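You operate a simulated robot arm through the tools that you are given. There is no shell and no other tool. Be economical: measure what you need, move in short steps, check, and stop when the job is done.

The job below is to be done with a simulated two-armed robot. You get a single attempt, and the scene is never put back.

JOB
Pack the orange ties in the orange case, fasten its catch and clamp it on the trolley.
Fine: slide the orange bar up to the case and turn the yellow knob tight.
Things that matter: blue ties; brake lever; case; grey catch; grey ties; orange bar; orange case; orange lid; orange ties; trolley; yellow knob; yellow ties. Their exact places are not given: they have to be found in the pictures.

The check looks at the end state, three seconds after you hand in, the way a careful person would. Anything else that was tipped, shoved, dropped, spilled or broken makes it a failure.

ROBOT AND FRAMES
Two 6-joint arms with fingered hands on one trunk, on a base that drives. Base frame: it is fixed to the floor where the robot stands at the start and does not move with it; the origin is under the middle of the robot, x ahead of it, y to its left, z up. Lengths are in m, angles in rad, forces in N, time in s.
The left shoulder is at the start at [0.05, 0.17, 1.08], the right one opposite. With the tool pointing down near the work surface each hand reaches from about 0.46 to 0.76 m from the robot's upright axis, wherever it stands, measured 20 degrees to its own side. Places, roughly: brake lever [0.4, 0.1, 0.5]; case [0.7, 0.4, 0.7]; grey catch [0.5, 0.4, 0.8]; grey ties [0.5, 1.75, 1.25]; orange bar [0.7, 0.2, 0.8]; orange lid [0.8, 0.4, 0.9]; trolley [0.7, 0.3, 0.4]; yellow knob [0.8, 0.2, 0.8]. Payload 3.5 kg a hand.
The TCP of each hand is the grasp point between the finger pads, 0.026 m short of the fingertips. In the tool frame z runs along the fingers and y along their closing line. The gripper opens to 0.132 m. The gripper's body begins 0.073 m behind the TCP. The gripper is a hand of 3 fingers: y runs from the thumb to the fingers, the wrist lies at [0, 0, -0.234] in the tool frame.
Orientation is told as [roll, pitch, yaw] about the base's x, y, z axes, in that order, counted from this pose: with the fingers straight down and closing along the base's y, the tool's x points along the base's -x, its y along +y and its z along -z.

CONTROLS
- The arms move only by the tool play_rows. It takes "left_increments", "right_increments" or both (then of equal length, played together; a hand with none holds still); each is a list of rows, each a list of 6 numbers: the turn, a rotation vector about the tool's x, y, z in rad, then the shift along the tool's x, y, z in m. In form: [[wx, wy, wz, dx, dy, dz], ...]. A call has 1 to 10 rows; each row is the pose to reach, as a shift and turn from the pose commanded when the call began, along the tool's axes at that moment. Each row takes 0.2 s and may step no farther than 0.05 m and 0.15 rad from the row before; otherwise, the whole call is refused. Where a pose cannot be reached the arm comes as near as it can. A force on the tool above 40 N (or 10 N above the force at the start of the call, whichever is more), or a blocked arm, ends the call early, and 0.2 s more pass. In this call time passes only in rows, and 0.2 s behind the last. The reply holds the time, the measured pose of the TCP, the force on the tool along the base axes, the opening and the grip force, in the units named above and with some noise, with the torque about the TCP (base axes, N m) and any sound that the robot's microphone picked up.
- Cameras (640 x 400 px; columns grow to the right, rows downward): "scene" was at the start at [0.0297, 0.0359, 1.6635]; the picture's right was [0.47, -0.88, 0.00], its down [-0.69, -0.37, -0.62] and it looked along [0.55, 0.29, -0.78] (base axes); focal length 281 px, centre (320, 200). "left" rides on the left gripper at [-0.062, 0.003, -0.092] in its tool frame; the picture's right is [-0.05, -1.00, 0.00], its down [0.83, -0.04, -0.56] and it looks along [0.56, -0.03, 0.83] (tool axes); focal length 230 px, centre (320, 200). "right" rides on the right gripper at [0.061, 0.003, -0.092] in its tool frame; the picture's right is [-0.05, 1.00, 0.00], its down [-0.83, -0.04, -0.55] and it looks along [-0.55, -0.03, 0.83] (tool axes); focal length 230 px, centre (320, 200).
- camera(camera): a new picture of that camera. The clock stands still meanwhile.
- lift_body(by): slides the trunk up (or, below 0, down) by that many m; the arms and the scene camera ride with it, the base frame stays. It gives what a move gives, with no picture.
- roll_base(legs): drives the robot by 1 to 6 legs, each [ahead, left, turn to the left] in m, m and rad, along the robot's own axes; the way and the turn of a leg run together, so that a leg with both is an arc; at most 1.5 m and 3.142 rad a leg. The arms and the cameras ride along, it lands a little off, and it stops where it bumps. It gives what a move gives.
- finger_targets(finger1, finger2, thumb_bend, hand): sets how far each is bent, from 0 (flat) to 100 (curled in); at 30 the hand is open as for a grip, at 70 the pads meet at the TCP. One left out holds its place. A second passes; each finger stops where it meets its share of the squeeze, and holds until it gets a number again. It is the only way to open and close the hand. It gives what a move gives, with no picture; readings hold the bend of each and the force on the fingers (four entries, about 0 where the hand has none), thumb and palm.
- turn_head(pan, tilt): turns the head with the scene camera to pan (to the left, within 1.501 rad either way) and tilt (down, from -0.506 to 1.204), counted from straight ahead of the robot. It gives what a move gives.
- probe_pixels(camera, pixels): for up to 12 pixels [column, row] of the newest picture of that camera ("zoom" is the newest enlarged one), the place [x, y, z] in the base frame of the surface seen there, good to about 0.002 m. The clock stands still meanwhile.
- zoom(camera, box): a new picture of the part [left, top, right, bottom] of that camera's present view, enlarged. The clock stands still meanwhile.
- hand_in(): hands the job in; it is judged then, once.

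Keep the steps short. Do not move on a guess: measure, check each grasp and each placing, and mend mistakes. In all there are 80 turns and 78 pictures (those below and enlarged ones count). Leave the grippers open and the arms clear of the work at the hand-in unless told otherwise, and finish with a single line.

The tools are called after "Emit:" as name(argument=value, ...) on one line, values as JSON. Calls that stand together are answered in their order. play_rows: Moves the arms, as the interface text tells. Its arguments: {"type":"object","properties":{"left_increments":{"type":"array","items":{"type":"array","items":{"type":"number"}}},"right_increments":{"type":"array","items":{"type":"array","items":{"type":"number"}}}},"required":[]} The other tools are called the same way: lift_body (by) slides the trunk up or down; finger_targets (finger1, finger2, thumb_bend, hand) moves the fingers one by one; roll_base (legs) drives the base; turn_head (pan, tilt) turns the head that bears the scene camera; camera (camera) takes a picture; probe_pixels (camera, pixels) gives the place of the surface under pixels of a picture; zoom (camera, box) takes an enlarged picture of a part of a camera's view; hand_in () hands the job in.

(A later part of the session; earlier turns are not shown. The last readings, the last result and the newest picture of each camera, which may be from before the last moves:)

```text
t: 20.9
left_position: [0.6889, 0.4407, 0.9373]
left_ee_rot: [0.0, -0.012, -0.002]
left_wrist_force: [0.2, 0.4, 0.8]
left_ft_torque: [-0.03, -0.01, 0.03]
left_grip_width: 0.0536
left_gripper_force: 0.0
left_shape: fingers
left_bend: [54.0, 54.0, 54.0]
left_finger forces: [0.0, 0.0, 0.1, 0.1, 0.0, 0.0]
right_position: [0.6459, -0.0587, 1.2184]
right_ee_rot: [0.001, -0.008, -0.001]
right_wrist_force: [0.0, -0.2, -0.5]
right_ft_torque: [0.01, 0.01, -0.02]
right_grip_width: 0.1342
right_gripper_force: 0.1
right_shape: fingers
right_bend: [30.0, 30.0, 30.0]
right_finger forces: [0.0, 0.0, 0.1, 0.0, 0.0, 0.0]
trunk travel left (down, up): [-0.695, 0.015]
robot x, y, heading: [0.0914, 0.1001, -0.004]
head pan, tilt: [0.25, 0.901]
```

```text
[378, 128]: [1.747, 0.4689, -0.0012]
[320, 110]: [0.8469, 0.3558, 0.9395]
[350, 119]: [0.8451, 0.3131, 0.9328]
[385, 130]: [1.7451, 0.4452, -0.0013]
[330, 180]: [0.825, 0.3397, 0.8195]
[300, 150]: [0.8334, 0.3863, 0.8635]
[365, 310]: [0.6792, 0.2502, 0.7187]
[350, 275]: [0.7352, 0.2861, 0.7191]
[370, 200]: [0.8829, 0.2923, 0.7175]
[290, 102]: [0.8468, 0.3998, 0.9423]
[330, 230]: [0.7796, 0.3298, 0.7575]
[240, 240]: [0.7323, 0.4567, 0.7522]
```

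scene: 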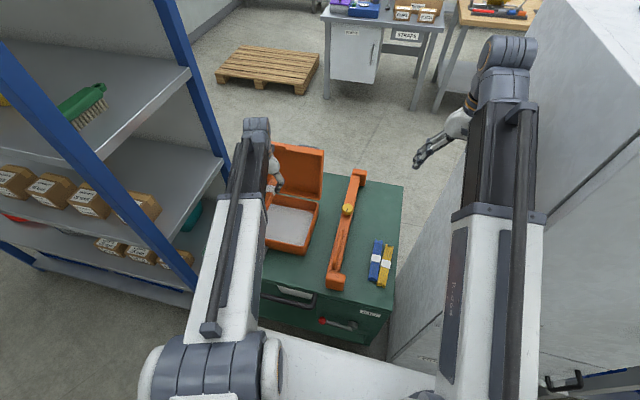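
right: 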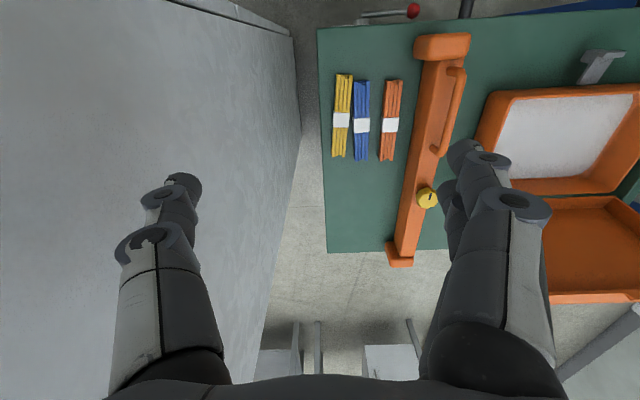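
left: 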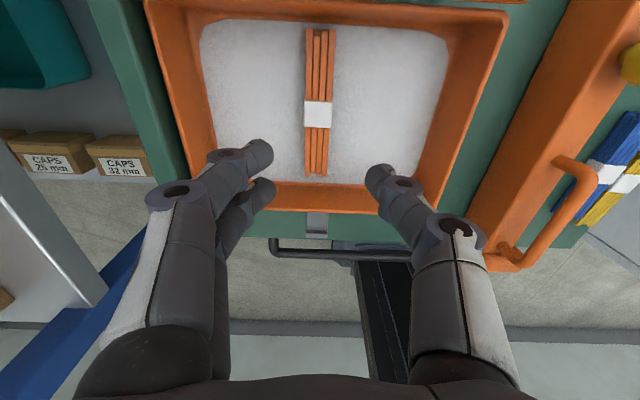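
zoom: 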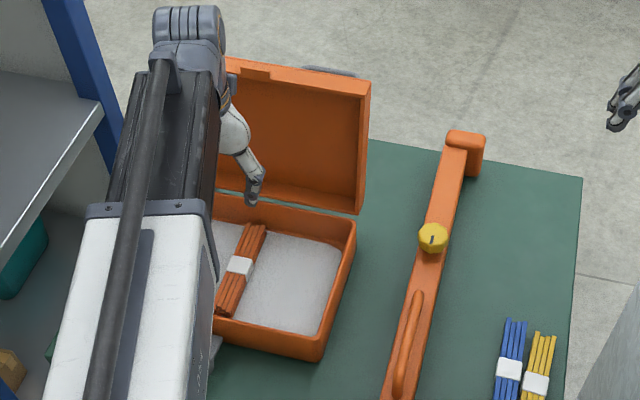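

I need the top rim itself; probing along it.

Emit:
probe_pixels(camera="zoom", pixels=[[367, 85], [330, 76], [330, 84], [330, 92], [260, 70], [255, 78], [240, 66], [300, 70], [325, 72], [369, 150]])

```text
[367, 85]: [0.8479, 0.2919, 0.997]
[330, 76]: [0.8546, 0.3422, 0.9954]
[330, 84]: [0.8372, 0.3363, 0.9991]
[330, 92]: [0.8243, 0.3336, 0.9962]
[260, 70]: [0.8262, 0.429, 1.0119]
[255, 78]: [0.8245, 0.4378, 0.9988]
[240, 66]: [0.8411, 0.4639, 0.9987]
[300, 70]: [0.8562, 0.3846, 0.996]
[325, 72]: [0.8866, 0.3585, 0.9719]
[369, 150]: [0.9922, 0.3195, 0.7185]
```

Rim runs x 0.824–0.857 at z≈0.998, with a keeper tab at y≈0.43. A grey thing shows just behind the rim at zoom (330, 70), so I'll look closer at it.

Emit:
zoom(camera="scene", box=[275, 130, 335, 167])

Emit:
probe_pixels(camera="zoom", pixels=[[320, 140], [280, 138], [370, 150], [400, 165], [250, 133], [340, 150], [350, 175]])

```text
10.67 times, centred on (305, 148) of scene
```

zoom: 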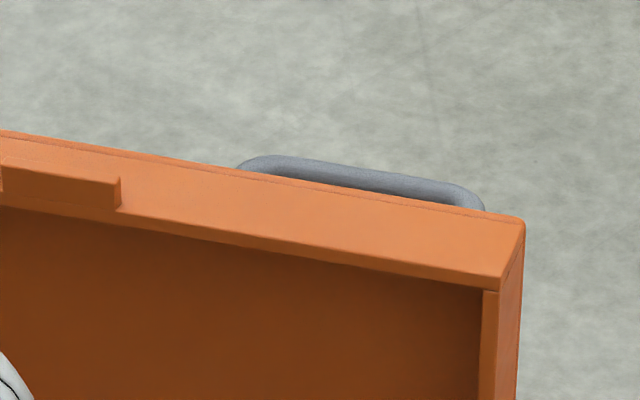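

```text
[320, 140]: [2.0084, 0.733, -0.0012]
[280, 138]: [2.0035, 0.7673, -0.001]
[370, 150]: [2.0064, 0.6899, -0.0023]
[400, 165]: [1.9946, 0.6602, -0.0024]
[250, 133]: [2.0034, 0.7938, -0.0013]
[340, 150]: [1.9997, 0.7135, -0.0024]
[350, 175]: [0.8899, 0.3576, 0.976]
```

It's a grey carrying handle on the lid's back (y≈0.33–0.42, x≈0.89). I'll push left of it, at y≈0.495. I'll close the left fingers to a narrow probe, raise the hand, tilt it forward 0.65 rad, and bring it over the lid top to x≈0.90.

Emit:
finger_targets(hand="left", finger1=66, finger2=66, thumb_bend=66)

Emit:
play_rows(left_increments=[[0, -0.1, 0, 0, 0.011, -0.04], [0, -0.23, 0, 0, 0.022, -0.08], [0, -0.36, 0, 0, 0.033, -0.12], [0, -0.5, 0, 0, 0.044, -0.15], [0, -0.65, 0, 0, 0.054, -0.17], [0, -0.65, 0, -0.042, 0.054, -0.17], [0, -0.65, 0, -0.084, 0.054, -0.17], [0, -0.65, 0, -0.126, 0.054, -0.17], [0, -0.65, 0, -0.168, 0.054, -0.17], [0, -0.65, 0, -0.21, 0.054, -0.17]])

Emit:
zoom(camera="scene", box=[205, 90, 365, 240])

Emit:
camera(camera="left")

```text
t: 21.9
left_position: [0.6883, 0.4401, 0.9364]
left_ee_rot: [-0.001, -0.01, -0.001]
left_wrist_force: [-0.5, 0.3, 0.2]
left_ft_torque: [0.0, -0.01, 0.01]
left_grip_width: 0.0172
left_gripper_force: 0.1
left_shape: fingers
left_bend: [66.0, 66.0, 66.0]
left_finger forces: [0.1, 0.0, 0.0, 0.0, 0.0, 0.1]
right_position: [0.6452, -0.0589, 1.2177]
right_ee_rot: [-0.001, -0.007, -0.001]
right_wrist_force: [-0.6, 0.0, 0.5]
right_ft_torque: [-0.01, 0.01, 0.02]
right_grip_width: 0.1343
right_gripper_force: 0.0
right_shape: fingers
right_bend: [30.0, 30.0, 30.0]
right_finger forces: [0.1, 0.0, 0.0, 0.0, 0.1, 0.1]
trunk travel left (down, up): [-0.695, 0.015]
robot x, y, heading: [0.0938, 0.0957, -0.005]
head pan, tilt: [0.25, 0.901]
```

```text
t: 24.1
left_position: [0.8993, 0.4923, 1.1114]
left_ee_rot: [0.0, -0.66, -0.001]
left_wrist_force: [-0.3, 0.1, 0.5]
left_ft_torque: [0.04, -0.01, 0.02]
left_grip_width: 0.0171
left_gripper_force: 0.0
left_shape: fingers
left_bend: [66.0, 66.0, 66.0]
left_finger forces: [0.0, 0.0, 0.1, 0.0, 0.0, 0.0]
right_position: [0.6459, -0.0581, 1.2175]
right_ee_rot: [0.0, -0.008, -0.001]
right_wrist_force: [-0.5, 0.6, 0.3]
right_ft_torque: [0.01, 0.0, -0.02]
right_grip_width: 0.134
right_gripper_force: 0.0
right_shape: fingers
right_bend: [30.0, 30.0, 30.0]
right_finger forces: [0.0, 0.0, 0.0, 0.0, 0.1, 0.0]
trunk travel left (down, up): [-0.695, 0.015]
robot x, y, heading: [0.0882, 0.096, -0.002]
head pan, tilt: [0.25, 0.901]
```

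```text
2.67 times, centred on (285, 165) of scene
```

zoom: 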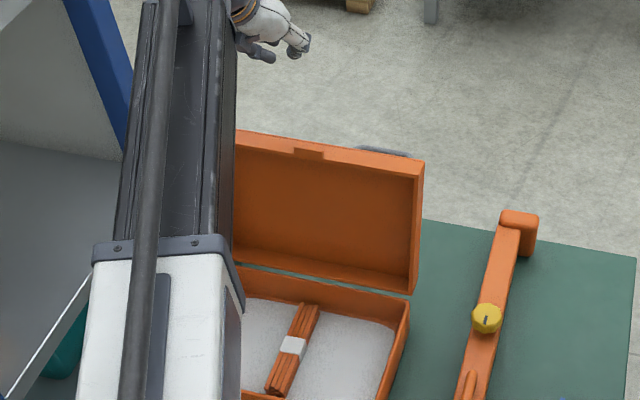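

```text
44 pictures are left
```

left: 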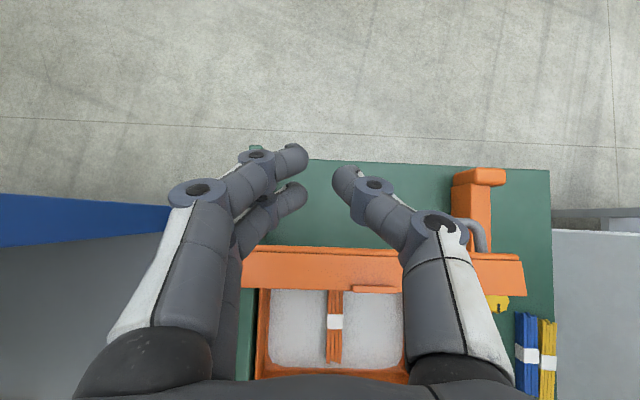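

The hand is behind the lid's top, left of its handle. I'll lower 0.115 m behind the rim, then pull gently toward me.

Emit:
play_rows(left_increments=[[0, 0, 0, 0.022, 0, 0.0315], [0, 0, 0, 0.044, 0, 0.063], [0, 0, 0, 0.0656, 0, 0.0946]])

Emit:
play_rows(left_increments=[[0, 0, 0, 0.0159, 0, -0.0121], [0, 0, 0, 0.0318, 0, -0.0242], [0, 0, 0, 0.0478, 0, -0.0363], [0, 0, 0, 0.0637, 0, -0.0484]])

Emit:
zoom(camera="scene", box=[205, 90, 365, 240])

```text
t: 24.9
left_position: [0.9042, 0.4937, 0.9958]
left_ee_rot: [0.0, -0.661, -0.003]
left_wrist_force: [0.6, -0.3, 0.0]
left_ft_torque: [-0.01, 0.01, -0.02]
left_grip_width: 0.0171
left_gripper_force: 0.1
left_shape: fingers
left_bend: [66.0, 66.0, 66.0]
left_finger forces: [0.1, 0.0, 0.1, 0.0, 0.0, 0.1]
right_position: [0.6455, -0.0574, 1.2176]
right_ee_rot: [0.0, -0.009, -0.001]
right_wrist_force: [-0.5, -0.3, -0.6]
right_ft_torque: [-0.01, -0.01, 0.01]
right_grip_width: 0.1341
right_gripper_force: 0.0
right_shape: fingers
right_bend: [30.0, 30.0, 30.0]
right_finger forces: [0.1, 0.0, 0.1, 0.1, 0.0, 0.0]
trunk travel left (down, up): [-0.695, 0.015]
robot x, y, heading: [0.0881, 0.0994, -0.002]
head pan, tilt: [0.25, 0.901]
```

```text
t: 25.9
left_position: [0.8202, 0.4937, 0.9914]
left_ee_rot: [-0.003, -0.658, -0.003]
left_wrist_force: [-0.4, 0.3, -0.7]
left_ft_torque: [-0.03, 0.01, 0.01]
left_grip_width: 0.0167
left_gripper_force: 0.1
left_shape: fingers
left_bend: [66.0, 66.0, 66.0]
left_finger forces: [0.0, 0.1, 0.1, 0.0, 0.1, 0.0]
right_position: [0.6439, -0.0594, 1.2167]
right_ee_rot: [0.001, -0.008, -0.003]
right_wrist_force: [1.0, 0.0, -0.4]
right_ft_torque: [0.01, -0.01, -0.03]
right_grip_width: 0.1344
right_gripper_force: 0.0
right_shape: fingers
right_bend: [30.0, 30.0, 30.0]
right_finger forces: [0.0, 0.1, 0.1, 0.0, 0.1, 0.0]
trunk travel left (down, up): [-0.695, 0.015]
robot x, y, heading: [0.0894, 0.1008, -0.002]
head pan, tilt: [0.25, 0.901]
```

```text
2.67 times, centred on (285, 165) of scene
```

zoom: 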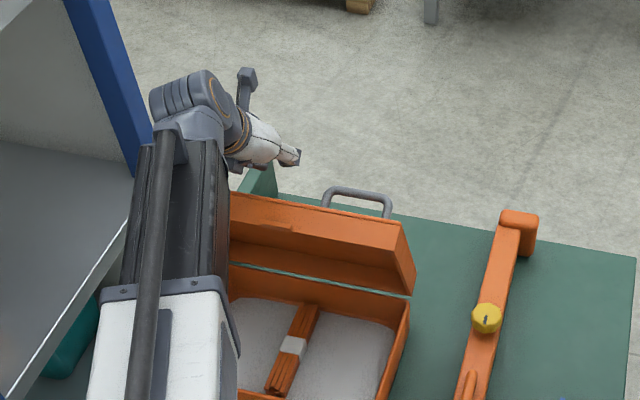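

The lid has swung past upright and is coming forward, with no force left on the hand. I'll follow it gently.

Emit:
play_rows(left_increments=[[0, 0, 0, 0.02, 0, -0.0068], [0, 0, 0, 0.04, 0, -0.0136], [0, 0, 0, 0.06, 0, -0.0204]])

Emit:
zoom(camera="scene", box=[205, 90, 365, 240])

Emit:
camera(camera="left")

```text
t: 26.7
left_position: [0.7617, 0.4921, 0.9745]
left_ee_rot: [0.0, -0.663, -0.003]
left_wrist_force: [0.0, 0.4, 0.1]
left_ft_torque: [0.0, -0.02, 0.0]
left_grip_width: 0.0171
left_gripper_force: 0.1
left_shape: fingers
left_bend: [66.0, 66.0, 66.0]
left_finger forces: [0.0, 0.1, 0.1, 0.0, 0.0, 0.0]
right_position: [0.6442, -0.0575, 1.2181]
right_ee_rot: [0.0, -0.007, -0.003]
right_wrist_force: [0.7, 0.3, -0.1]
right_ft_torque: [0.0, -0.06, 0.0]
right_grip_width: 0.1341
right_gripper_force: 0.1
right_shape: fingers
right_bend: [30.0, 30.0, 30.0]
right_finger forces: [0.0, 0.0, 0.0, 0.0, 0.1, 0.0]
trunk travel left (down, up): [-0.695, 0.015]
robot x, y, heading: [0.0887, 0.0985, -0.006]
head pan, tilt: [0.25, 0.901]
```

```text
2.67 times, centred on (285, 165) of scene
```

zoom: 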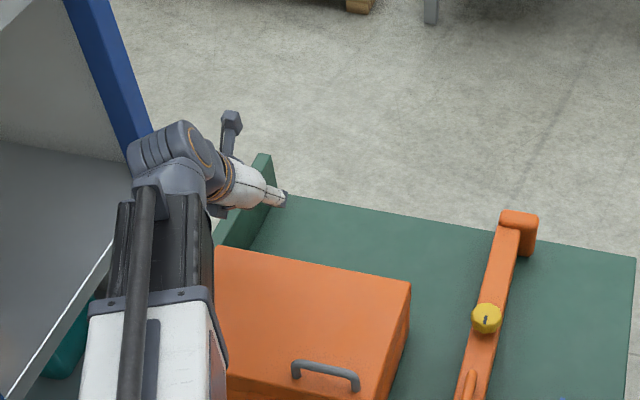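

```text
41 pictures are left
```

left: 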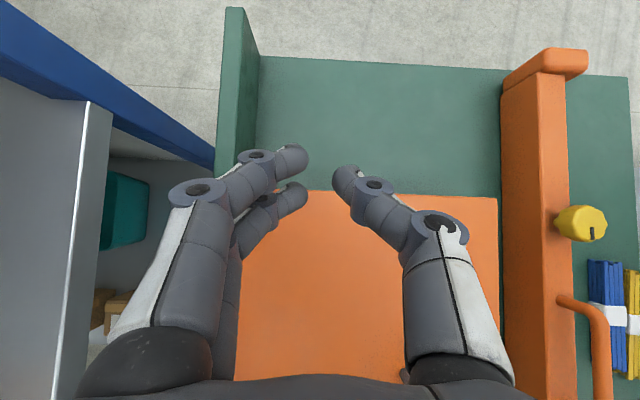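

The lid is shut. Now I'll level the hand and pull it back to about (0.62, 0.44, 1.05) so its camera sees the catch at the front.

Emit:
play_rows(left_increments=[[0, 0.13, 0, 0.0126, -0.01, -0.0297], [0, 0.26, 0, 0.0252, -0.02, -0.0594], [0, 0.39, 0, 0.0378, -0.03, -0.0891], [0, 0.52, 0, 0.0504, -0.04, -0.1188], [0, 0.66, 0, 0.063, -0.05, -0.148]])

Emit:
camera(camera="left")

Emit:
zoom(camera="left", box=[190, 60, 450, 230])

```text
t: 27.9
left_position: [0.6203, 0.4409, 1.0542]
left_ee_rot: [-0.001, 0.0, -0.001]
left_wrist_force: [-0.1, 1.0, 0.4]
left_ft_torque: [0.01, 0.0, -0.01]
left_grip_width: 0.0171
left_gripper_force: 0.0
left_shape: fingers
left_bend: [66.0, 66.0, 66.0]
left_finger forces: [0.0, 0.0, 0.1, 0.1, 0.0, 0.0]
right_position: [0.6459, -0.0585, 1.2192]
right_ee_rot: [0.0, -0.01, -0.001]
right_wrist_force: [-0.3, 0.0, -0.7]
right_ft_torque: [0.01, 0.03, 0.01]
right_grip_width: 0.1339
right_gripper_force: 0.1
right_shape: fingers
right_bend: [30.0, 30.0, 30.0]
right_finger forces: [0.1, 0.1, 0.1, 0.0, 0.0, 0.1]
trunk travel left (down, up): [-0.695, 0.015]
robot x, y, heading: [0.0924, 0.0997, 0.002]
head pan, tilt: [0.25, 0.901]
```

```text
40 pictures are left
```

left: 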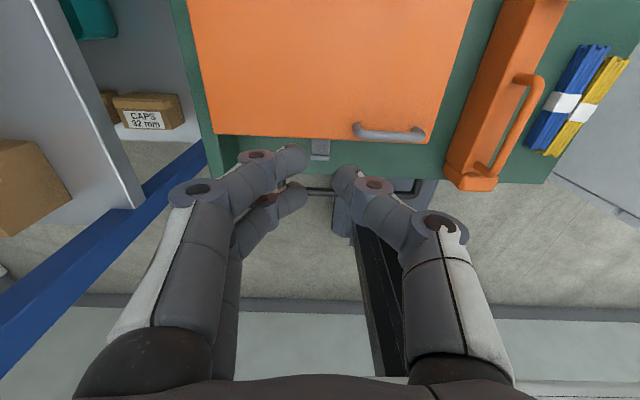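

```text
2.35 times, centred on (320, 145) of left
```

zoom: 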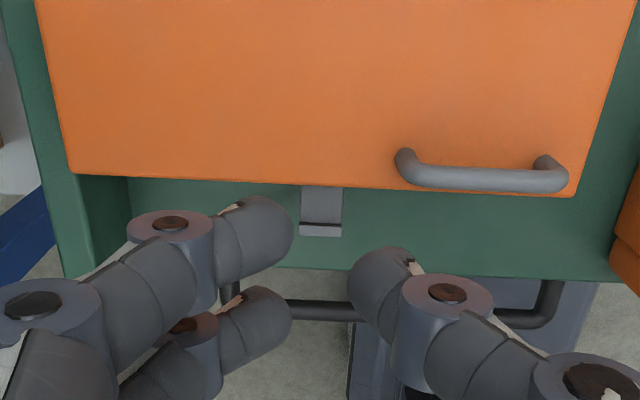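

I'll measure the closed lid and the catch here and look at the catch from the scene camera.

Emit:
probe_pixels(camera="zoom", pixels=[[300, 100], [200, 170], [320, 180], [320, 190], [320, 205], [320, 220], [320, 230], [302, 210], [341, 210], [480, 180], [100, 170], [570, 185]])

Emit:
zoom(camera="scene", box=[215, 190, 315, 270])

```text
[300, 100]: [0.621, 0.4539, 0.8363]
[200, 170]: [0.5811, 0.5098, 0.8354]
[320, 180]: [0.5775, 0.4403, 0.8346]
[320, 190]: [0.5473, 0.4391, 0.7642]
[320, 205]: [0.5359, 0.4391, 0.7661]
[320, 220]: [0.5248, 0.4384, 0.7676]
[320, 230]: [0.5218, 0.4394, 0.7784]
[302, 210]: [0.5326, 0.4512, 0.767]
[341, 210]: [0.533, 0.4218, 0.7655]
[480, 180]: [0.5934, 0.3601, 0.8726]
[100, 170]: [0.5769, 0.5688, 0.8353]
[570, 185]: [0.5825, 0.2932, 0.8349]
```

```text
5.00 times, centred on (265, 230) of scene
```

zoom: 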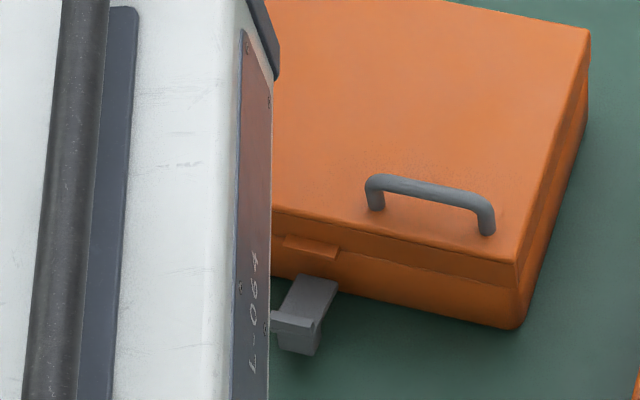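

The lid top is level at z≈0.835, so it's closed. The catch plate spans y 0.422–0.451, hinge near x≈0.575, tip x≈0.522, z≈0.766, and the keeper on the lid front is at y≈0.44. I'll open the left fingers to 0.054, move above the catch, and pinch it by its sides to swing it up.

Emit:
finger_targets(hand="left", finger1=54, finger2=54, thumb_bend=54)

Emit:
play_rows(left_increments=[[0, 0, 0, 0.0455, -0.002, 0], [0, 0, 0, 0.091, -0.0045, 0], [0, 0, 0, 0.091, -0.0045, 0.049], [0, 0, 0, 0.091, -0.0045, 0.098], [0, 0, 0, 0.091, -0.0045, 0.147], [0, 0, 0, 0.091, -0.0045, 0.194]])

Emit:
camera(camera="left")

Emit:
zoom(camera="scene", box=[200, 180, 330, 280])

```text
t: 28.9
left_position: [0.6202, 0.4418, 1.0532]
left_ee_rot: [0.001, -0.002, -0.002]
left_wrist_force: [0.9, 0.3, 0.0]
left_ft_torque: [0.0, 0.01, -0.03]
left_grip_width: 0.0537
left_gripper_force: 0.2
left_shape: fingers
left_bend: [54.0, 54.0, 54.0]
left_finger forces: [0.0, 0.1, 0.0, 0.0, 0.1, 0.1]
right_position: [0.6444, -0.0587, 1.2181]
right_ee_rot: [-0.001, -0.008, -0.001]
right_wrist_force: [0.0, 0.4, 0.0]
right_ft_torque: [0.0, -0.01, 0.03]
right_grip_width: 0.1341
right_gripper_force: 0.0
right_shape: fingers
right_bend: [30.0, 30.0, 30.0]
right_finger forces: [0.0, 0.0, 0.0, 0.0, 0.0, 0.0]
trunk travel left (down, up): [-0.695, 0.015]
robot x, y, heading: [0.092, 0.1018, -0.006]
head pan, tilt: [0.25, 0.901]
```

```text
t: 30.3
left_position: [0.5289, 0.438, 0.8579]
left_ee_rot: [-0.002, -0.002, -0.003]
left_wrist_force: [-0.4, -0.5, 1.3]
left_ft_torque: [-0.02, 0.02, 0.04]
left_grip_width: 0.0539
left_gripper_force: 0.0
left_shape: fingers
left_bend: [54.0, 54.0, 54.0]
left_finger forces: [0.0, 0.1, 0.0, 0.0, 0.0, 0.0]
right_position: [0.6455, -0.0586, 1.2177]
right_ee_rot: [-0.001, -0.009, -0.002]
right_wrist_force: [-0.4, -0.5, 0.4]
right_ft_torque: [-0.03, 0.0, 0.0]
right_grip_width: 0.134
right_gripper_force: 0.1
right_shape: fingers
right_bend: [30.0, 30.0, 30.0]
right_finger forces: [0.0, 0.0, 0.0, 0.0, 0.0, 0.0]
trunk travel left (down, up): [-0.695, 0.015]
robot x, y, heading: [0.0934, 0.1, -0.003]
head pan, tilt: [0.25, 0.901]
```

```text
37 pictures are left
```

left: 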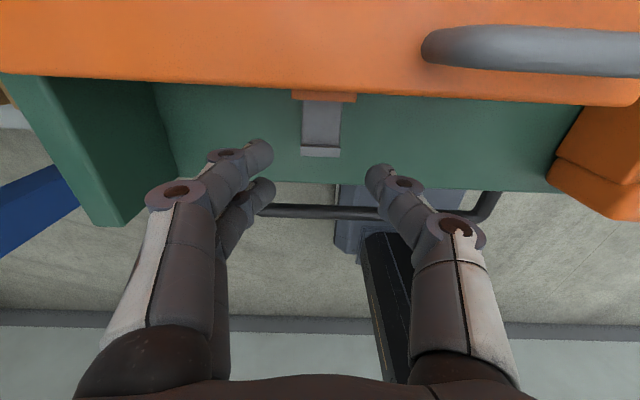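

```text
4.00 times, centred on (265, 230) of scene
```

zoom: 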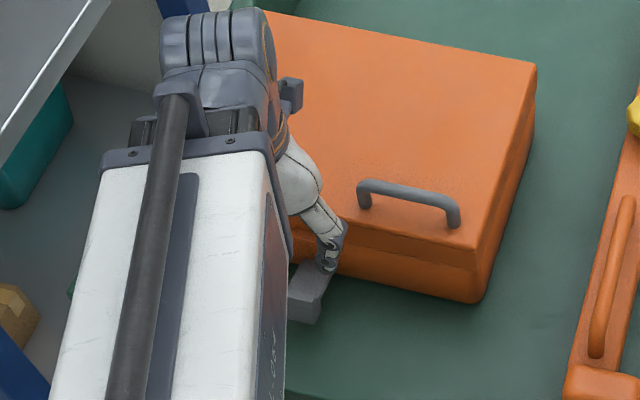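

The keeper shows above the catch at (325, 96). Going straight down would bring the hand's camera close to the lid and its handle, so I'll back the base 0.10 m and come in with the hand tilted forward 0.45 rad.

Emit:
roll_base(legs=[[-0.1, 0, 0]])

Emit:
play_rows(left_increments=[[0, -0.12, 0, -0.02, 0, 0], [0, -0.24, 0, -0.04, 0, 0], [0, -0.36, 0, -0.06, 0, 0], [0, -0.45, 0, -0.08, 0, 0]])

Emit:
camera(camera="left")

Emit:
camera(camera="scene")

```text
t: 31.4
left_position: [0.4277, 0.4382, 0.8596]
left_ee_rot: [0.0, -0.002, 0.001]
left_wrist_force: [-1.1, 0.0, -0.1]
left_ft_torque: [0.0, -0.04, -0.02]
left_grip_width: 0.0538
left_gripper_force: 0.0
left_shape: fingers
left_bend: [54.0, 54.0, 54.0]
left_finger forces: [0.0, 0.0, 0.0, 0.0, 0.0, 0.1]
right_position: [0.5421, -0.0593, 1.2193]
right_ee_rot: [0.0, -0.012, -0.002]
right_wrist_force: [0.0, 0.2, 1.2]
right_ft_torque: [-0.02, -0.06, 0.01]
right_grip_width: 0.1339
right_gripper_force: 0.1
right_shape: fingers
right_bend: [30.0, 30.0, 30.0]
right_finger forces: [0.1, 0.0, 0.0, 0.0, 0.0, 0.0]
trunk travel left (down, up): [-0.695, 0.015]
robot x, y, heading: [-0.0071, 0.0995, 0.002]
head pan, tilt: [0.25, 0.901]
```

```text
t: 32.4
left_position: [0.5074, 0.4377, 0.8592]
left_ee_rot: [0.0, -0.454, -0.002]
left_wrist_force: [0.5, 0.0, -0.8]
left_ft_torque: [0.02, 0.01, -0.04]
left_grip_width: 0.0535
left_gripper_force: 0.1
left_shape: fingers
left_bend: [54.0, 54.0, 54.0]
left_finger forces: [0.0, 0.0, 0.0, 0.0, 0.1, 0.1]
right_position: [0.5435, -0.0591, 1.2167]
right_ee_rot: [-0.001, -0.009, -0.001]
right_wrist_force: [0.0, -0.6, 1.0]
right_ft_torque: [-0.03, -0.02, 0.02]
right_grip_width: 0.1343
right_gripper_force: 0.0
right_shape: fingers
right_bend: [30.0, 30.0, 30.0]
right_finger forces: [0.0, 0.0, 0.0, 0.0, 0.1, 0.1]
trunk travel left (down, up): [-0.695, 0.015]
robot x, y, heading: [-0.0105, 0.0985, 0.002]
head pan, tilt: [0.25, 0.901]
```

```text
35 pictures are left
```

left: 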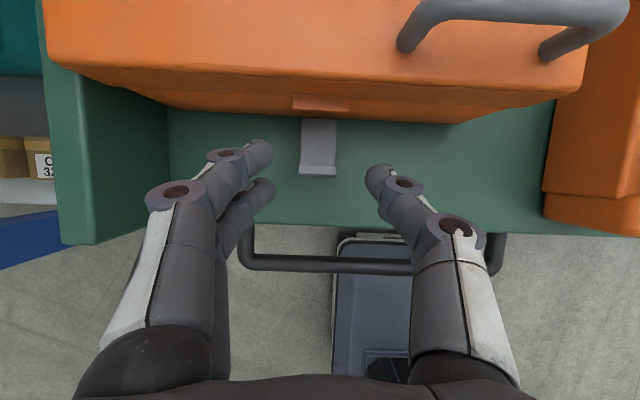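

```text
34 pictures are left
```

scene: 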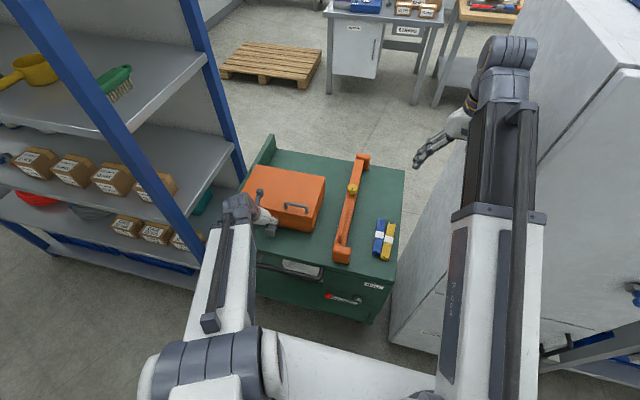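

Good approach. I'll check the catch and keeper points here, then lower so the pads straddle the plate near its tip.

Emit:
probe_pixels(camera="left", pixels=[[320, 103], [320, 97], [318, 122], [318, 145], [318, 165], [318, 173], [300, 150], [337, 150], [320, 112]])

Emit:
play_rows(left_increments=[[0, 0, 0, 0.0067, -0.001, 0.0305], [0, 0, 0, 0.0134, -0.001, 0.061], [0, 0, 0, 0.0201, -0.001, 0.0895]])

Emit:
camera(camera="left")

```text
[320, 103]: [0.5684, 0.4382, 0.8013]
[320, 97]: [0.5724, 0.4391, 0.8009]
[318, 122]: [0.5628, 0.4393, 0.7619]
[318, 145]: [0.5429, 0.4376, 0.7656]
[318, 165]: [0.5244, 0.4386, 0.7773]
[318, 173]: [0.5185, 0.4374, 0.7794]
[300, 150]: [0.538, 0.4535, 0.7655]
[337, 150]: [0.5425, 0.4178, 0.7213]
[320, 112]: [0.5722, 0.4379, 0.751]
```

```text
t: 33.2
left_position: [0.5278, 0.4349, 0.7697]
left_ee_rot: [0.001, -0.451, -0.002]
left_wrist_force: [-0.5, 0.1, -0.5]
left_ft_torque: [0.01, -0.01, 0.0]
left_grip_width: 0.0539
left_gripper_force: 0.0
left_shape: fingers
left_bend: [54.0, 54.0, 54.0]
left_finger forces: [0.1, 0.0, 0.0, 0.0, 0.1, 0.0]
right_position: [0.5424, -0.057, 1.2168]
right_ee_rot: [0.0, -0.009, -0.001]
right_wrist_force: [0.7, -0.1, -0.2]
right_ft_torque: [-0.03, 0.01, -0.03]
right_grip_width: 0.1342
right_gripper_force: 0.0
right_shape: fingers
right_bend: [30.0, 30.0, 30.0]
right_finger forces: [0.0, 0.1, 0.0, 0.0, 0.0, 0.1]
trunk travel left (down, up): [-0.695, 0.015]
robot x, y, heading: [-0.0096, 0.0992, -0.005]
head pan, tilt: [0.25, 0.901]
```

```text
33 pictures are left
```

left: 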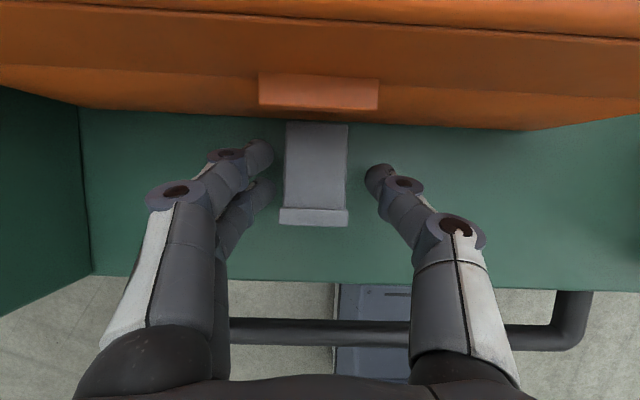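

The pads straddle the plate well. I'll close on it.

Emit:
finger_targets(hand="left", finger1=68, finger2=68, thumb_bend=68)

Emit:
play_rows(left_increments=[[0, 0.05, 0, -0.0045, 0, -0.0088], [0, 0.1, 0, -0.0107, 0, -0.017]])

Emit:
camera(camera="left")

```text
t: 34.2
left_position: [0.5285, 0.4344, 0.7699]
left_ee_rot: [0.0, -0.451, -0.003]
left_wrist_force: [-0.6, 2.8, 0.4]
left_ft_torque: [0.07, 0.01, 0.05]
left_grip_width: 0.0284
left_gripper_force: 8.0
left_shape: fingers
left_bend: [61.0, 63.0, 65.0]
left_finger forces: [5.3, 4.3, 0.0, 0.0, 6.7, 0.0]
right_position: [0.5428, -0.0584, 1.217]
right_ee_rot: [-0.001, -0.01, -0.003]
right_wrist_force: [-0.9, -0.1, 0.4]
right_ft_torque: [0.04, -0.01, 0.03]
right_grip_width: 0.134
right_gripper_force: 0.0
right_shape: fingers
right_bend: [30.0, 30.0, 30.0]
right_finger forces: [0.0, 0.0, 0.0, 0.0, 0.0, 0.0]
trunk travel left (down, up): [-0.695, 0.015]
robot x, y, heading: [-0.013, 0.0972, -0.002]
head pan, tilt: [0.25, 0.901]
```

```text
t: 34.8
left_position: [0.5299, 0.4349, 0.7895]
left_ee_rot: [0.0, -0.351, -0.001]
left_wrist_force: [0.8, -0.2, -5.3]
left_ft_torque: [0.05, 0.08, 0.02]
left_grip_width: 0.0288
left_gripper_force: 7.6
left_shape: fingers
left_bend: [62.0, 64.0, 65.0]
left_finger forces: [3.9, 3.8, 0.0, 0.0, 7.6, 0.0]
right_position: [0.5428, -0.0581, 1.2184]
right_ee_rot: [-0.001, -0.01, 0.0]
right_wrist_force: [-0.5, -0.2, -0.8]
right_ft_torque: [-0.04, 0.01, -0.04]
right_grip_width: 0.1339
right_gripper_force: 0.0
right_shape: fingers
right_bend: [30.0, 30.0, 30.0]
right_finger forces: [0.0, 0.0, 0.0, 0.0, 0.0, 0.0]
trunk travel left (down, up): [-0.695, 0.015]
robot x, y, heading: [-0.0137, 0.0992, -0.002]
head pan, tilt: [0.25, 0.901]
```

```text
32 pictures are left
```

left: 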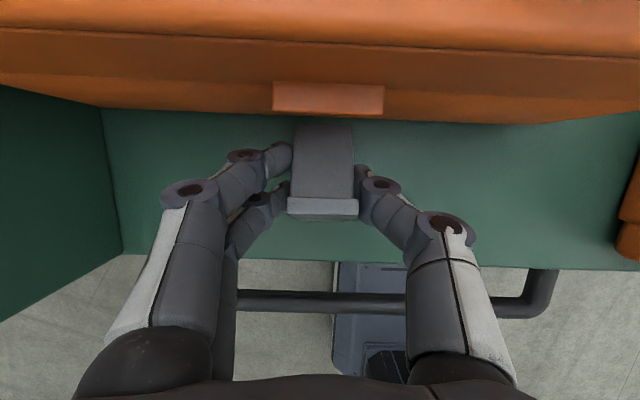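

The catch is swinging up with the hand (light 5 N pull). I'll follow its arc about the hinge to roughly 60°, levelling the hand.

Emit:
play_rows(left_increments=[[0, 0.11, 0, -0.0055, 0, -0.0017], [0, 0.22, 0, -0.0118, 0, -0.0042], [0, 0.35, 0, -0.0182, 0, -0.0056]])

Emit:
camera(camera="left")

```text
t: 35.6
left_position: [0.5457, 0.4372, 0.801]
left_ee_rot: [0.0, 0.0, -0.003]
left_wrist_force: [0.9, 0.8, -4.4]
left_ft_torque: [0.12, 0.02, 0.0]
left_grip_width: 0.0288
left_gripper_force: 8.1
left_shape: fingers
left_bend: [62.0, 65.0, 65.0]
left_finger forces: [3.8, 4.2, 0.0, 0.0, 7.1, 0.0]
right_position: [0.5431, -0.058, 1.2179]
right_ee_rot: [0.0, -0.008, -0.003]
right_wrist_force: [-0.7, 0.2, 0.1]
right_ft_torque: [0.02, 0.02, 0.03]
right_grip_width: 0.1342
right_gripper_force: 0.0
right_shape: fingers
right_bend: [30.0, 30.0, 30.0]
right_finger forces: [0.0, 0.0, 0.0, 0.1, 0.0, 0.0]
trunk travel left (down, up): [-0.695, 0.015]
robot x, y, heading: [-0.0107, 0.0973, 0.001]
head pan, tilt: [0.25, 0.901]
```

```text
31 pictures are left
```

left: 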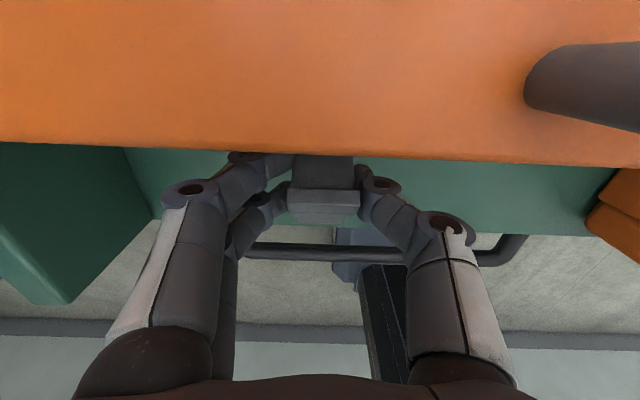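

It's at about 60°. I'll go on to about 70°, just short of the fingers meeting the lid front, and look.

Emit:
play_rows(left_increments=[[0, 0.05, 0, -0.004, 0, -0.002], [0, 0.1, 0, -0.008, 0, -0.004]])

Emit:
finger_targets(hand="left", finger1=58, finger2=58, thumb_bend=58)

Emit:
camera(camera="left")

```text
t: 36.2
left_position: [0.5538, 0.437, 0.8049]
left_ee_rot: [-0.001, 0.099, -0.003]
left_wrist_force: [-1.4, 0.3, -4.0]
left_ft_torque: [0.08, 0.1, -0.04]
left_grip_width: 0.0286
left_gripper_force: 7.5
left_shape: fingers
left_bend: [62.0, 65.0, 65.0]
left_finger forces: [3.6, 3.8, 0.0, 0.0, 7.6, 0.1]
right_position: [0.5431, -0.0579, 1.2186]
right_ee_rot: [-0.001, -0.008, -0.001]
right_wrist_force: [0.5, -0.7, -0.1]
right_ft_torque: [-0.03, -0.01, -0.02]
right_grip_width: 0.134
right_gripper_force: 0.1
right_shape: fingers
right_bend: [30.0, 30.0, 30.0]
right_finger forces: [0.0, 0.1, 0.0, 0.0, 0.0, 0.1]
trunk travel left (down, up): [-0.695, 0.015]
robot x, y, heading: [-0.0069, 0.099, 0.005]
head pan, tilt: [0.25, 0.901]
```

```text
t: 37.2
left_position: [0.5539, 0.4378, 0.8052]
left_ee_rot: [-0.001, 0.1, 0.0]
left_wrist_force: [-0.4, -0.7, -0.9]
left_ft_torque: [-0.02, 0.01, 0.0]
left_grip_width: 0.044
left_gripper_force: 0.0
left_shape: fingers
left_bend: [57.0, 57.0, 57.0]
left_finger forces: [0.0, 0.1, 0.0, 0.0, 0.0, 0.1]
right_position: [0.5431, -0.0587, 1.2171]
right_ee_rot: [0.001, -0.009, -0.001]
right_wrist_force: [-1.4, 0.9, 0.4]
right_ft_torque: [-0.02, 0.0, -0.01]
right_grip_width: 0.1342
right_gripper_force: 0.1
right_shape: fingers
right_bend: [30.0, 30.0, 30.0]
right_finger forces: [0.0, 0.1, 0.1, 0.0, 0.0, 0.1]
trunk travel left (down, up): [-0.695, 0.015]
robot x, y, heading: [-0.0097, 0.0981, -0.008]
head pan, tilt: [0.25, 0.901]
```

```text
30 pictures are left
```

left: 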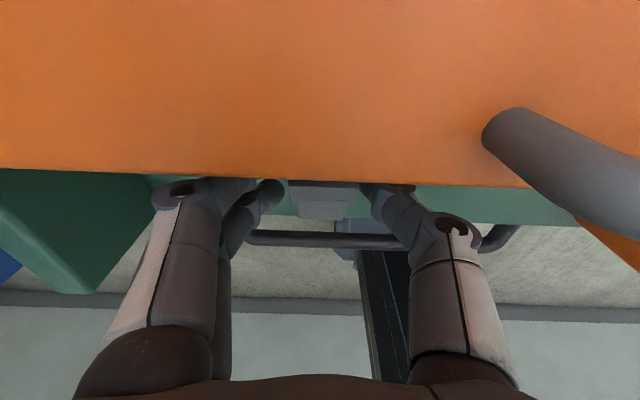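

Released, the catch stays up near 70°. I'll draw the hand back 0.065 m, close the fingers and tilt forward, to push it home from the front.

Emit:
play_rows(left_increments=[[0, 0, 0, 0.03, 0, 0], [0, 0, 0, 0.065, 0, 0], [0, -0.13, 0, 0.07, 0, -0.01], [0, -0.26, 0, 0.07, 0, -0.02], [0, -0.4, 0, 0.07, 0, -0.022]])

Emit:
finger_targets(hand="left", finger1=70, finger2=70, thumb_bend=70)

Emit:
camera(camera="left")

```text
t: 38.4
left_position: [0.4855, 0.4359, 0.8346]
left_ee_rot: [-0.001, -0.304, -0.003]
left_wrist_force: [-0.1, -0.1, 0.6]
left_ft_torque: [-0.02, 0.01, 0.0]
left_grip_width: 0.0441
left_gripper_force: 0.0
left_shape: fingers
left_bend: [57.0, 57.0, 57.0]
left_finger forces: [0.0, 0.0, 0.0, 0.0, 0.0, 0.0]
right_position: [0.5428, -0.059, 1.2178]
right_ee_rot: [0.001, -0.009, -0.001]
right_wrist_force: [0.7, 0.7, 0.0]
right_ft_torque: [0.0, -0.01, 0.02]
right_grip_width: 0.1342
right_gripper_force: 0.0
right_shape: fingers
right_bend: [30.0, 30.0, 30.0]
right_finger forces: [0.0, 0.1, 0.0, 0.0, 0.0, 0.0]
trunk travel left (down, up): [-0.695, 0.015]
robot x, y, heading: [-0.014, 0.0988, -0.002]
head pan, tilt: [0.25, 0.901]
```

```text
t: 39.4
left_position: [0.4866, 0.4359, 0.8347]
left_ee_rot: [0.001, -0.302, -0.001]
left_wrist_force: [-0.1, -0.2, -0.6]
left_ft_torque: [-0.01, -0.02, 0.01]
left_grip_width: 0.0062
left_gripper_force: 0.2
left_shape: fingers
left_bend: [70.0, 70.0, 70.0]
left_finger forces: [0.0, 0.0, 0.1, 0.0, 0.0, 0.1]
right_position: [0.5434, -0.0585, 1.2172]
right_ee_rot: [0.0, -0.008, -0.003]
right_wrist_force: [0.0, -0.5, 0.5]
right_ft_torque: [-0.01, -0.01, 0.01]
right_grip_width: 0.1342
right_gripper_force: 0.1
right_shape: fingers
right_bend: [30.0, 30.0, 30.0]
right_finger forces: [0.0, 0.0, 0.0, 0.1, 0.0, 0.1]
trunk travel left (down, up): [-0.695, 0.015]
robot x, y, heading: [-0.0111, 0.1005, -0.002]
head pan, tilt: [0.25, 0.901]
```

```text
29 pictures are left
```

left: 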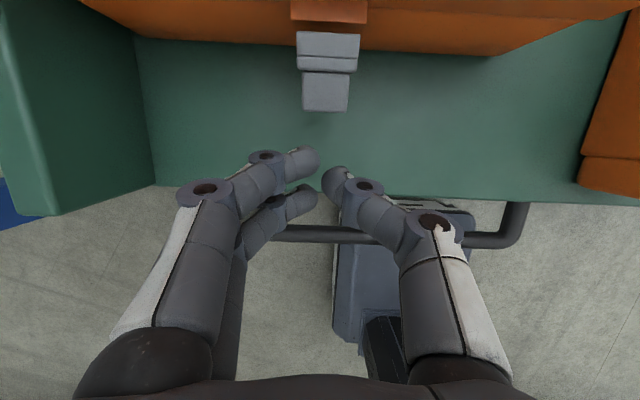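

I'll measure the catch's present shape before pushing.

Emit:
probe_pixels(camera="left", pixels=[[328, 40], [328, 55], [328, 63], [328, 72], [326, 90], [326, 108], [330, 15], [300, 63], [355, 63]])

```text
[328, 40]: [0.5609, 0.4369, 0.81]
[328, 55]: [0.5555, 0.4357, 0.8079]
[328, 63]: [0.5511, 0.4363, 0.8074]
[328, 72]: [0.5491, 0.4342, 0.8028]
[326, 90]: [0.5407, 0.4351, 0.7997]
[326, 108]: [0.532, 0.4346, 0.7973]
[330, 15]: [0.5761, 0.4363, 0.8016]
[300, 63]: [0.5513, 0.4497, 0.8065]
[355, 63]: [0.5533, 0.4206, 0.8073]
```

The catch is L-shaped: a hook (x 0.551–0.561, z 0.808) above, and an outward tab ending at (0.532, z 0.797). I'll lower 0.02 m so the fingertips face the tab's end, then push +x in small steps watching the force.

Emit:
play_rows(left_increments=[[0, 0, 0, -0.0036, 0, 0.0221], [0, 0, 0, -0.0132, 0, 0.0251], [0, 0, 0, -0.0203, 0, 0.0273], [0, 0, 0, -0.0275, 0, 0.0295], [0, 0, 0, -0.0346, 0, 0.0318], [0, 0, 0, -0.0395, 0, 0.0333]])

Emit:
camera(camera="left")

```text
t: 40.8
left_position: [0.5324, 0.4358, 0.8155]
left_ee_rot: [0.0, -0.3, -0.002]
left_wrist_force: [-5.0, 0.1, -0.6]
left_ft_torque: [0.02, 0.08, 0.03]
left_grip_width: 0.0054
left_gripper_force: 2.3
left_shape: fingers
left_bend: [70.0, 70.0, 70.0]
left_finger forces: [4.5, 0.1, 0.0, 0.0, 0.0, 0.0]
right_position: [0.5426, -0.0578, 1.2179]
right_ee_rot: [0.0, -0.009, 0.0]
right_wrist_force: [-0.5, -0.5, 0.4]
right_ft_torque: [0.01, 0.0, 0.0]
right_grip_width: 0.1341
right_gripper_force: 0.1
right_shape: fingers
right_bend: [30.0, 30.0, 30.0]
right_finger forces: [0.0, 0.1, 0.1, 0.0, 0.0, 0.0]
trunk travel left (down, up): [-0.695, 0.015]
robot x, y, heading: [-0.0098, 0.0994, -0.006]
head pan, tilt: [0.25, 0.901]
```

```text
28 pictures are left
```

left: 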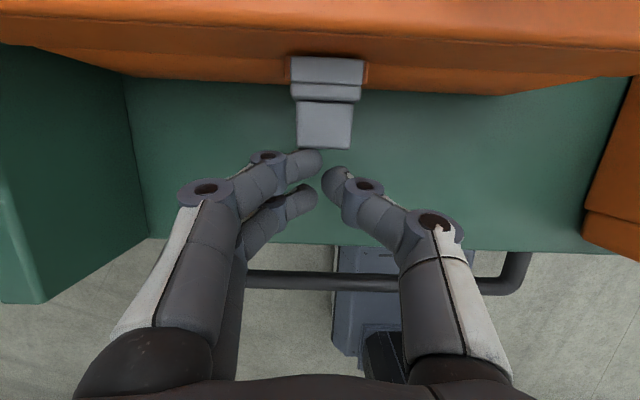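

Finger 1 is on the tab (5 N) and the hook is coming over the keeper. I'll keep pushing in small steps.

Emit:
play_rows(left_increments=[[0, 0, 0, -0.0048, 0, 0.0015], [0, 0, 0, -0.0095, 0, 0.003], [0, 0, 0, -0.0143, 0, 0.0045]])

Emit:
camera(camera="left")

Emit:
probe_pixels(camera="left", pixels=[[328, 60], [328, 75], [328, 90], [326, 115], [325, 140], [150, 40], [320, 30]])

```text
t: 41.6
left_position: [0.5481, 0.4372, 0.8149]
left_ee_rot: [0.0, -0.302, 0.0]
left_wrist_force: [-5.3, 0.2, 0.1]
left_ft_torque: [0.04, 0.06, 0.04]
left_grip_width: 0.005
left_gripper_force: 2.1
left_shape: fingers
left_bend: [70.0, 70.0, 70.0]
left_finger forces: [4.4, 0.1, 0.1, 0.0, 0.1, 0.0]
right_position: [0.5428, -0.0582, 1.2186]
right_ee_rot: [0.0, -0.01, -0.005]
right_wrist_force: [-0.1, -0.2, -0.9]
right_ft_torque: [0.0, 0.0, 0.0]
right_grip_width: 0.1342
right_gripper_force: 0.0
right_shape: fingers
right_bend: [30.0, 30.0, 30.0]
right_finger forces: [0.0, 0.0, 0.0, 0.0, 0.0, 0.1]
trunk travel left (down, up): [-0.695, 0.015]
robot x, y, heading: [-0.0082, 0.1024, -0.003]
head pan, tilt: [0.25, 0.901]
```

```text
27 pictures are left
```

left: 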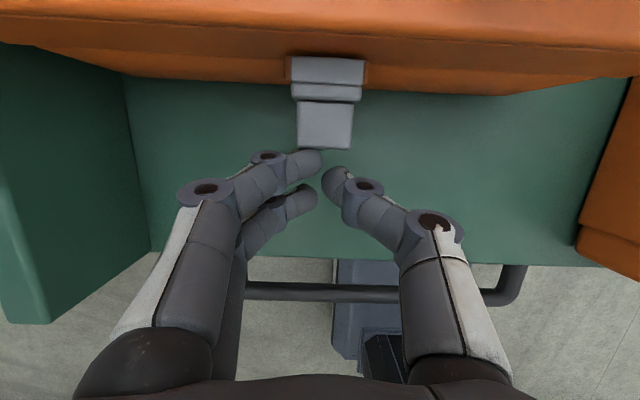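

```text
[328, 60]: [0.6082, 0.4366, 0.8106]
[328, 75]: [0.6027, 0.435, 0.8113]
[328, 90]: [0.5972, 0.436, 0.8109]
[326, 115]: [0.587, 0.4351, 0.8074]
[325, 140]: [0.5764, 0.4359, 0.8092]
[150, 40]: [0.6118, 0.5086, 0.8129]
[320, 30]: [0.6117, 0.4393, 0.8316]
```

The whole case slid about 0.035 m backward under that light push: lid front is now x≈0.612. The hook does look to be over the keeper. I'll back the hand off and inspect.

Emit:
play_rows(left_increments=[[0, 0, 0, 0.0382, 0, -0.0119], [0, 0, 0, 0.0764, 0, -0.0238]])

Emit:
zoom(camera="left", box=[230, 0, 430, 120])

Emit:
probe_pixels(camera="zoom", pixels=[[300, 60], [300, 90], [300, 100], [300, 120], [300, 140], [300, 180], [300, 200]])

Emit:
zoom(camera="scene", box=[230, 155, 350, 255])

```text
t: 42.2
left_position: [0.4686, 0.4361, 0.8126]
left_ee_rot: [-0.001, -0.302, -0.002]
left_wrist_force: [0.5, -0.5, -0.2]
left_ft_torque: [-0.04, 0.01, -0.02]
left_grip_width: 0.0055
left_gripper_force: 0.1
left_shape: fingers
left_bend: [70.0, 70.0, 70.0]
left_finger forces: [0.1, 0.0, 0.1, 0.1, 0.0, 0.1]
right_position: [0.5429, -0.0587, 1.2176]
right_ee_rot: [0.0, -0.008, -0.003]
right_wrist_force: [0.9, -0.3, 0.1]
right_ft_torque: [0.0, -0.01, 0.0]
right_grip_width: 0.134
right_gripper_force: 0.0
right_shape: fingers
right_bend: [30.0, 30.0, 30.0]
right_finger forces: [0.0, 0.1, 0.0, 0.0, 0.0, 0.1]
trunk travel left (down, up): [-0.695, 0.015]
robot x, y, heading: [-0.0102, 0.099, -0.002]
head pan, tilt: [0.25, 0.901]
```

```text
3.20 times, centred on (330, 60) of left
```

zoom: 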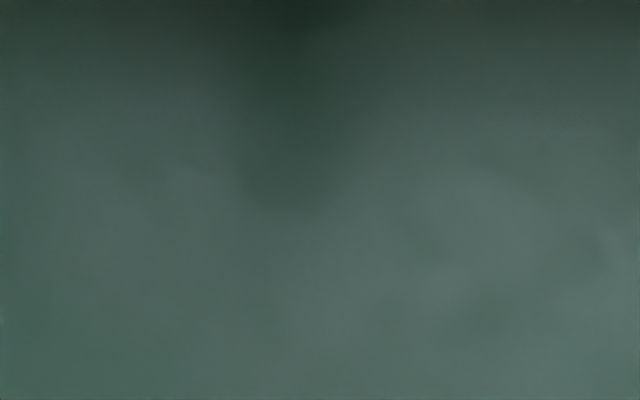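

```text
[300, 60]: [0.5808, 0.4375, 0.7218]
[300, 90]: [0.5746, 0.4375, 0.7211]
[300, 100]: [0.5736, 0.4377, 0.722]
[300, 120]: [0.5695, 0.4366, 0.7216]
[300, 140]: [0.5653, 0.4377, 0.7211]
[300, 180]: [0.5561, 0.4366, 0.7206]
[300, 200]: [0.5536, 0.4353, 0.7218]
```

```text
4.00 times, centred on (290, 205) of scene
```

zoom: 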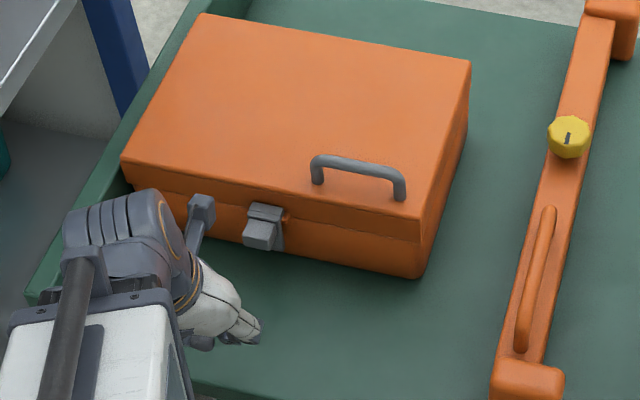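

The catch is shut against the lid front. I'll zoom in on it and measure the case's corners to check for skew.

Emit:
zoom(camera="scene", box=[275, 195, 325, 226])

Emit:
zoom(camera="scene", box=[230, 155, 350, 255])

Emit:
probe_pixels(camera="zoom", pixels=[[418, 212], [466, 62], [200, 18], [126, 158], [415, 272], [180, 22], [105, 150], [355, 165], [620, 30], [540, 300], [525, 385], [570, 138]])

```text
12.80 times, centred on (300, 210) of scene
```

zoom: 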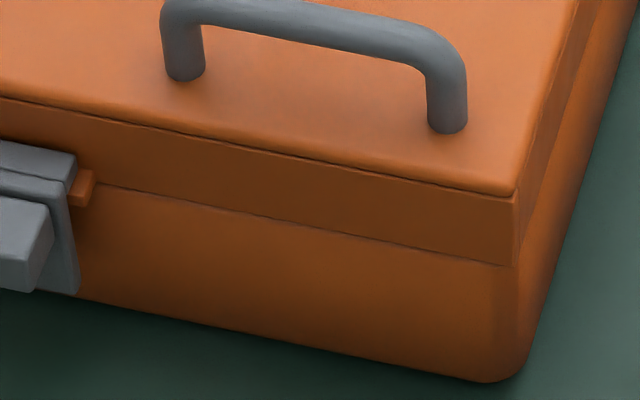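

```text
4.00 times, centred on (290, 205) of scene
```

zoom: 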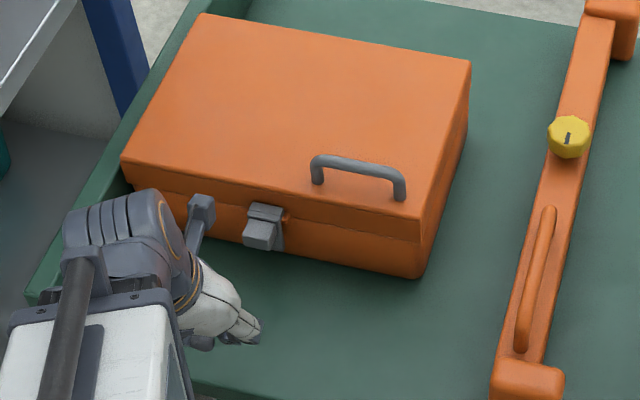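

```text
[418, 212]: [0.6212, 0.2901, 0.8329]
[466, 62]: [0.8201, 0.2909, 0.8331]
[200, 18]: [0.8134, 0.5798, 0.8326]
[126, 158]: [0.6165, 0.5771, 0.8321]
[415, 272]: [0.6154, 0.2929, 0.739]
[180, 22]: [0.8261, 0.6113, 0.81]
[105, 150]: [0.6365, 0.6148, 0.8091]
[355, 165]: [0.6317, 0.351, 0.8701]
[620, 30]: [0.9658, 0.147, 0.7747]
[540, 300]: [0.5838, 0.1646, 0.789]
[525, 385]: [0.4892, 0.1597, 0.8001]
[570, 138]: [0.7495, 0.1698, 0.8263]
```

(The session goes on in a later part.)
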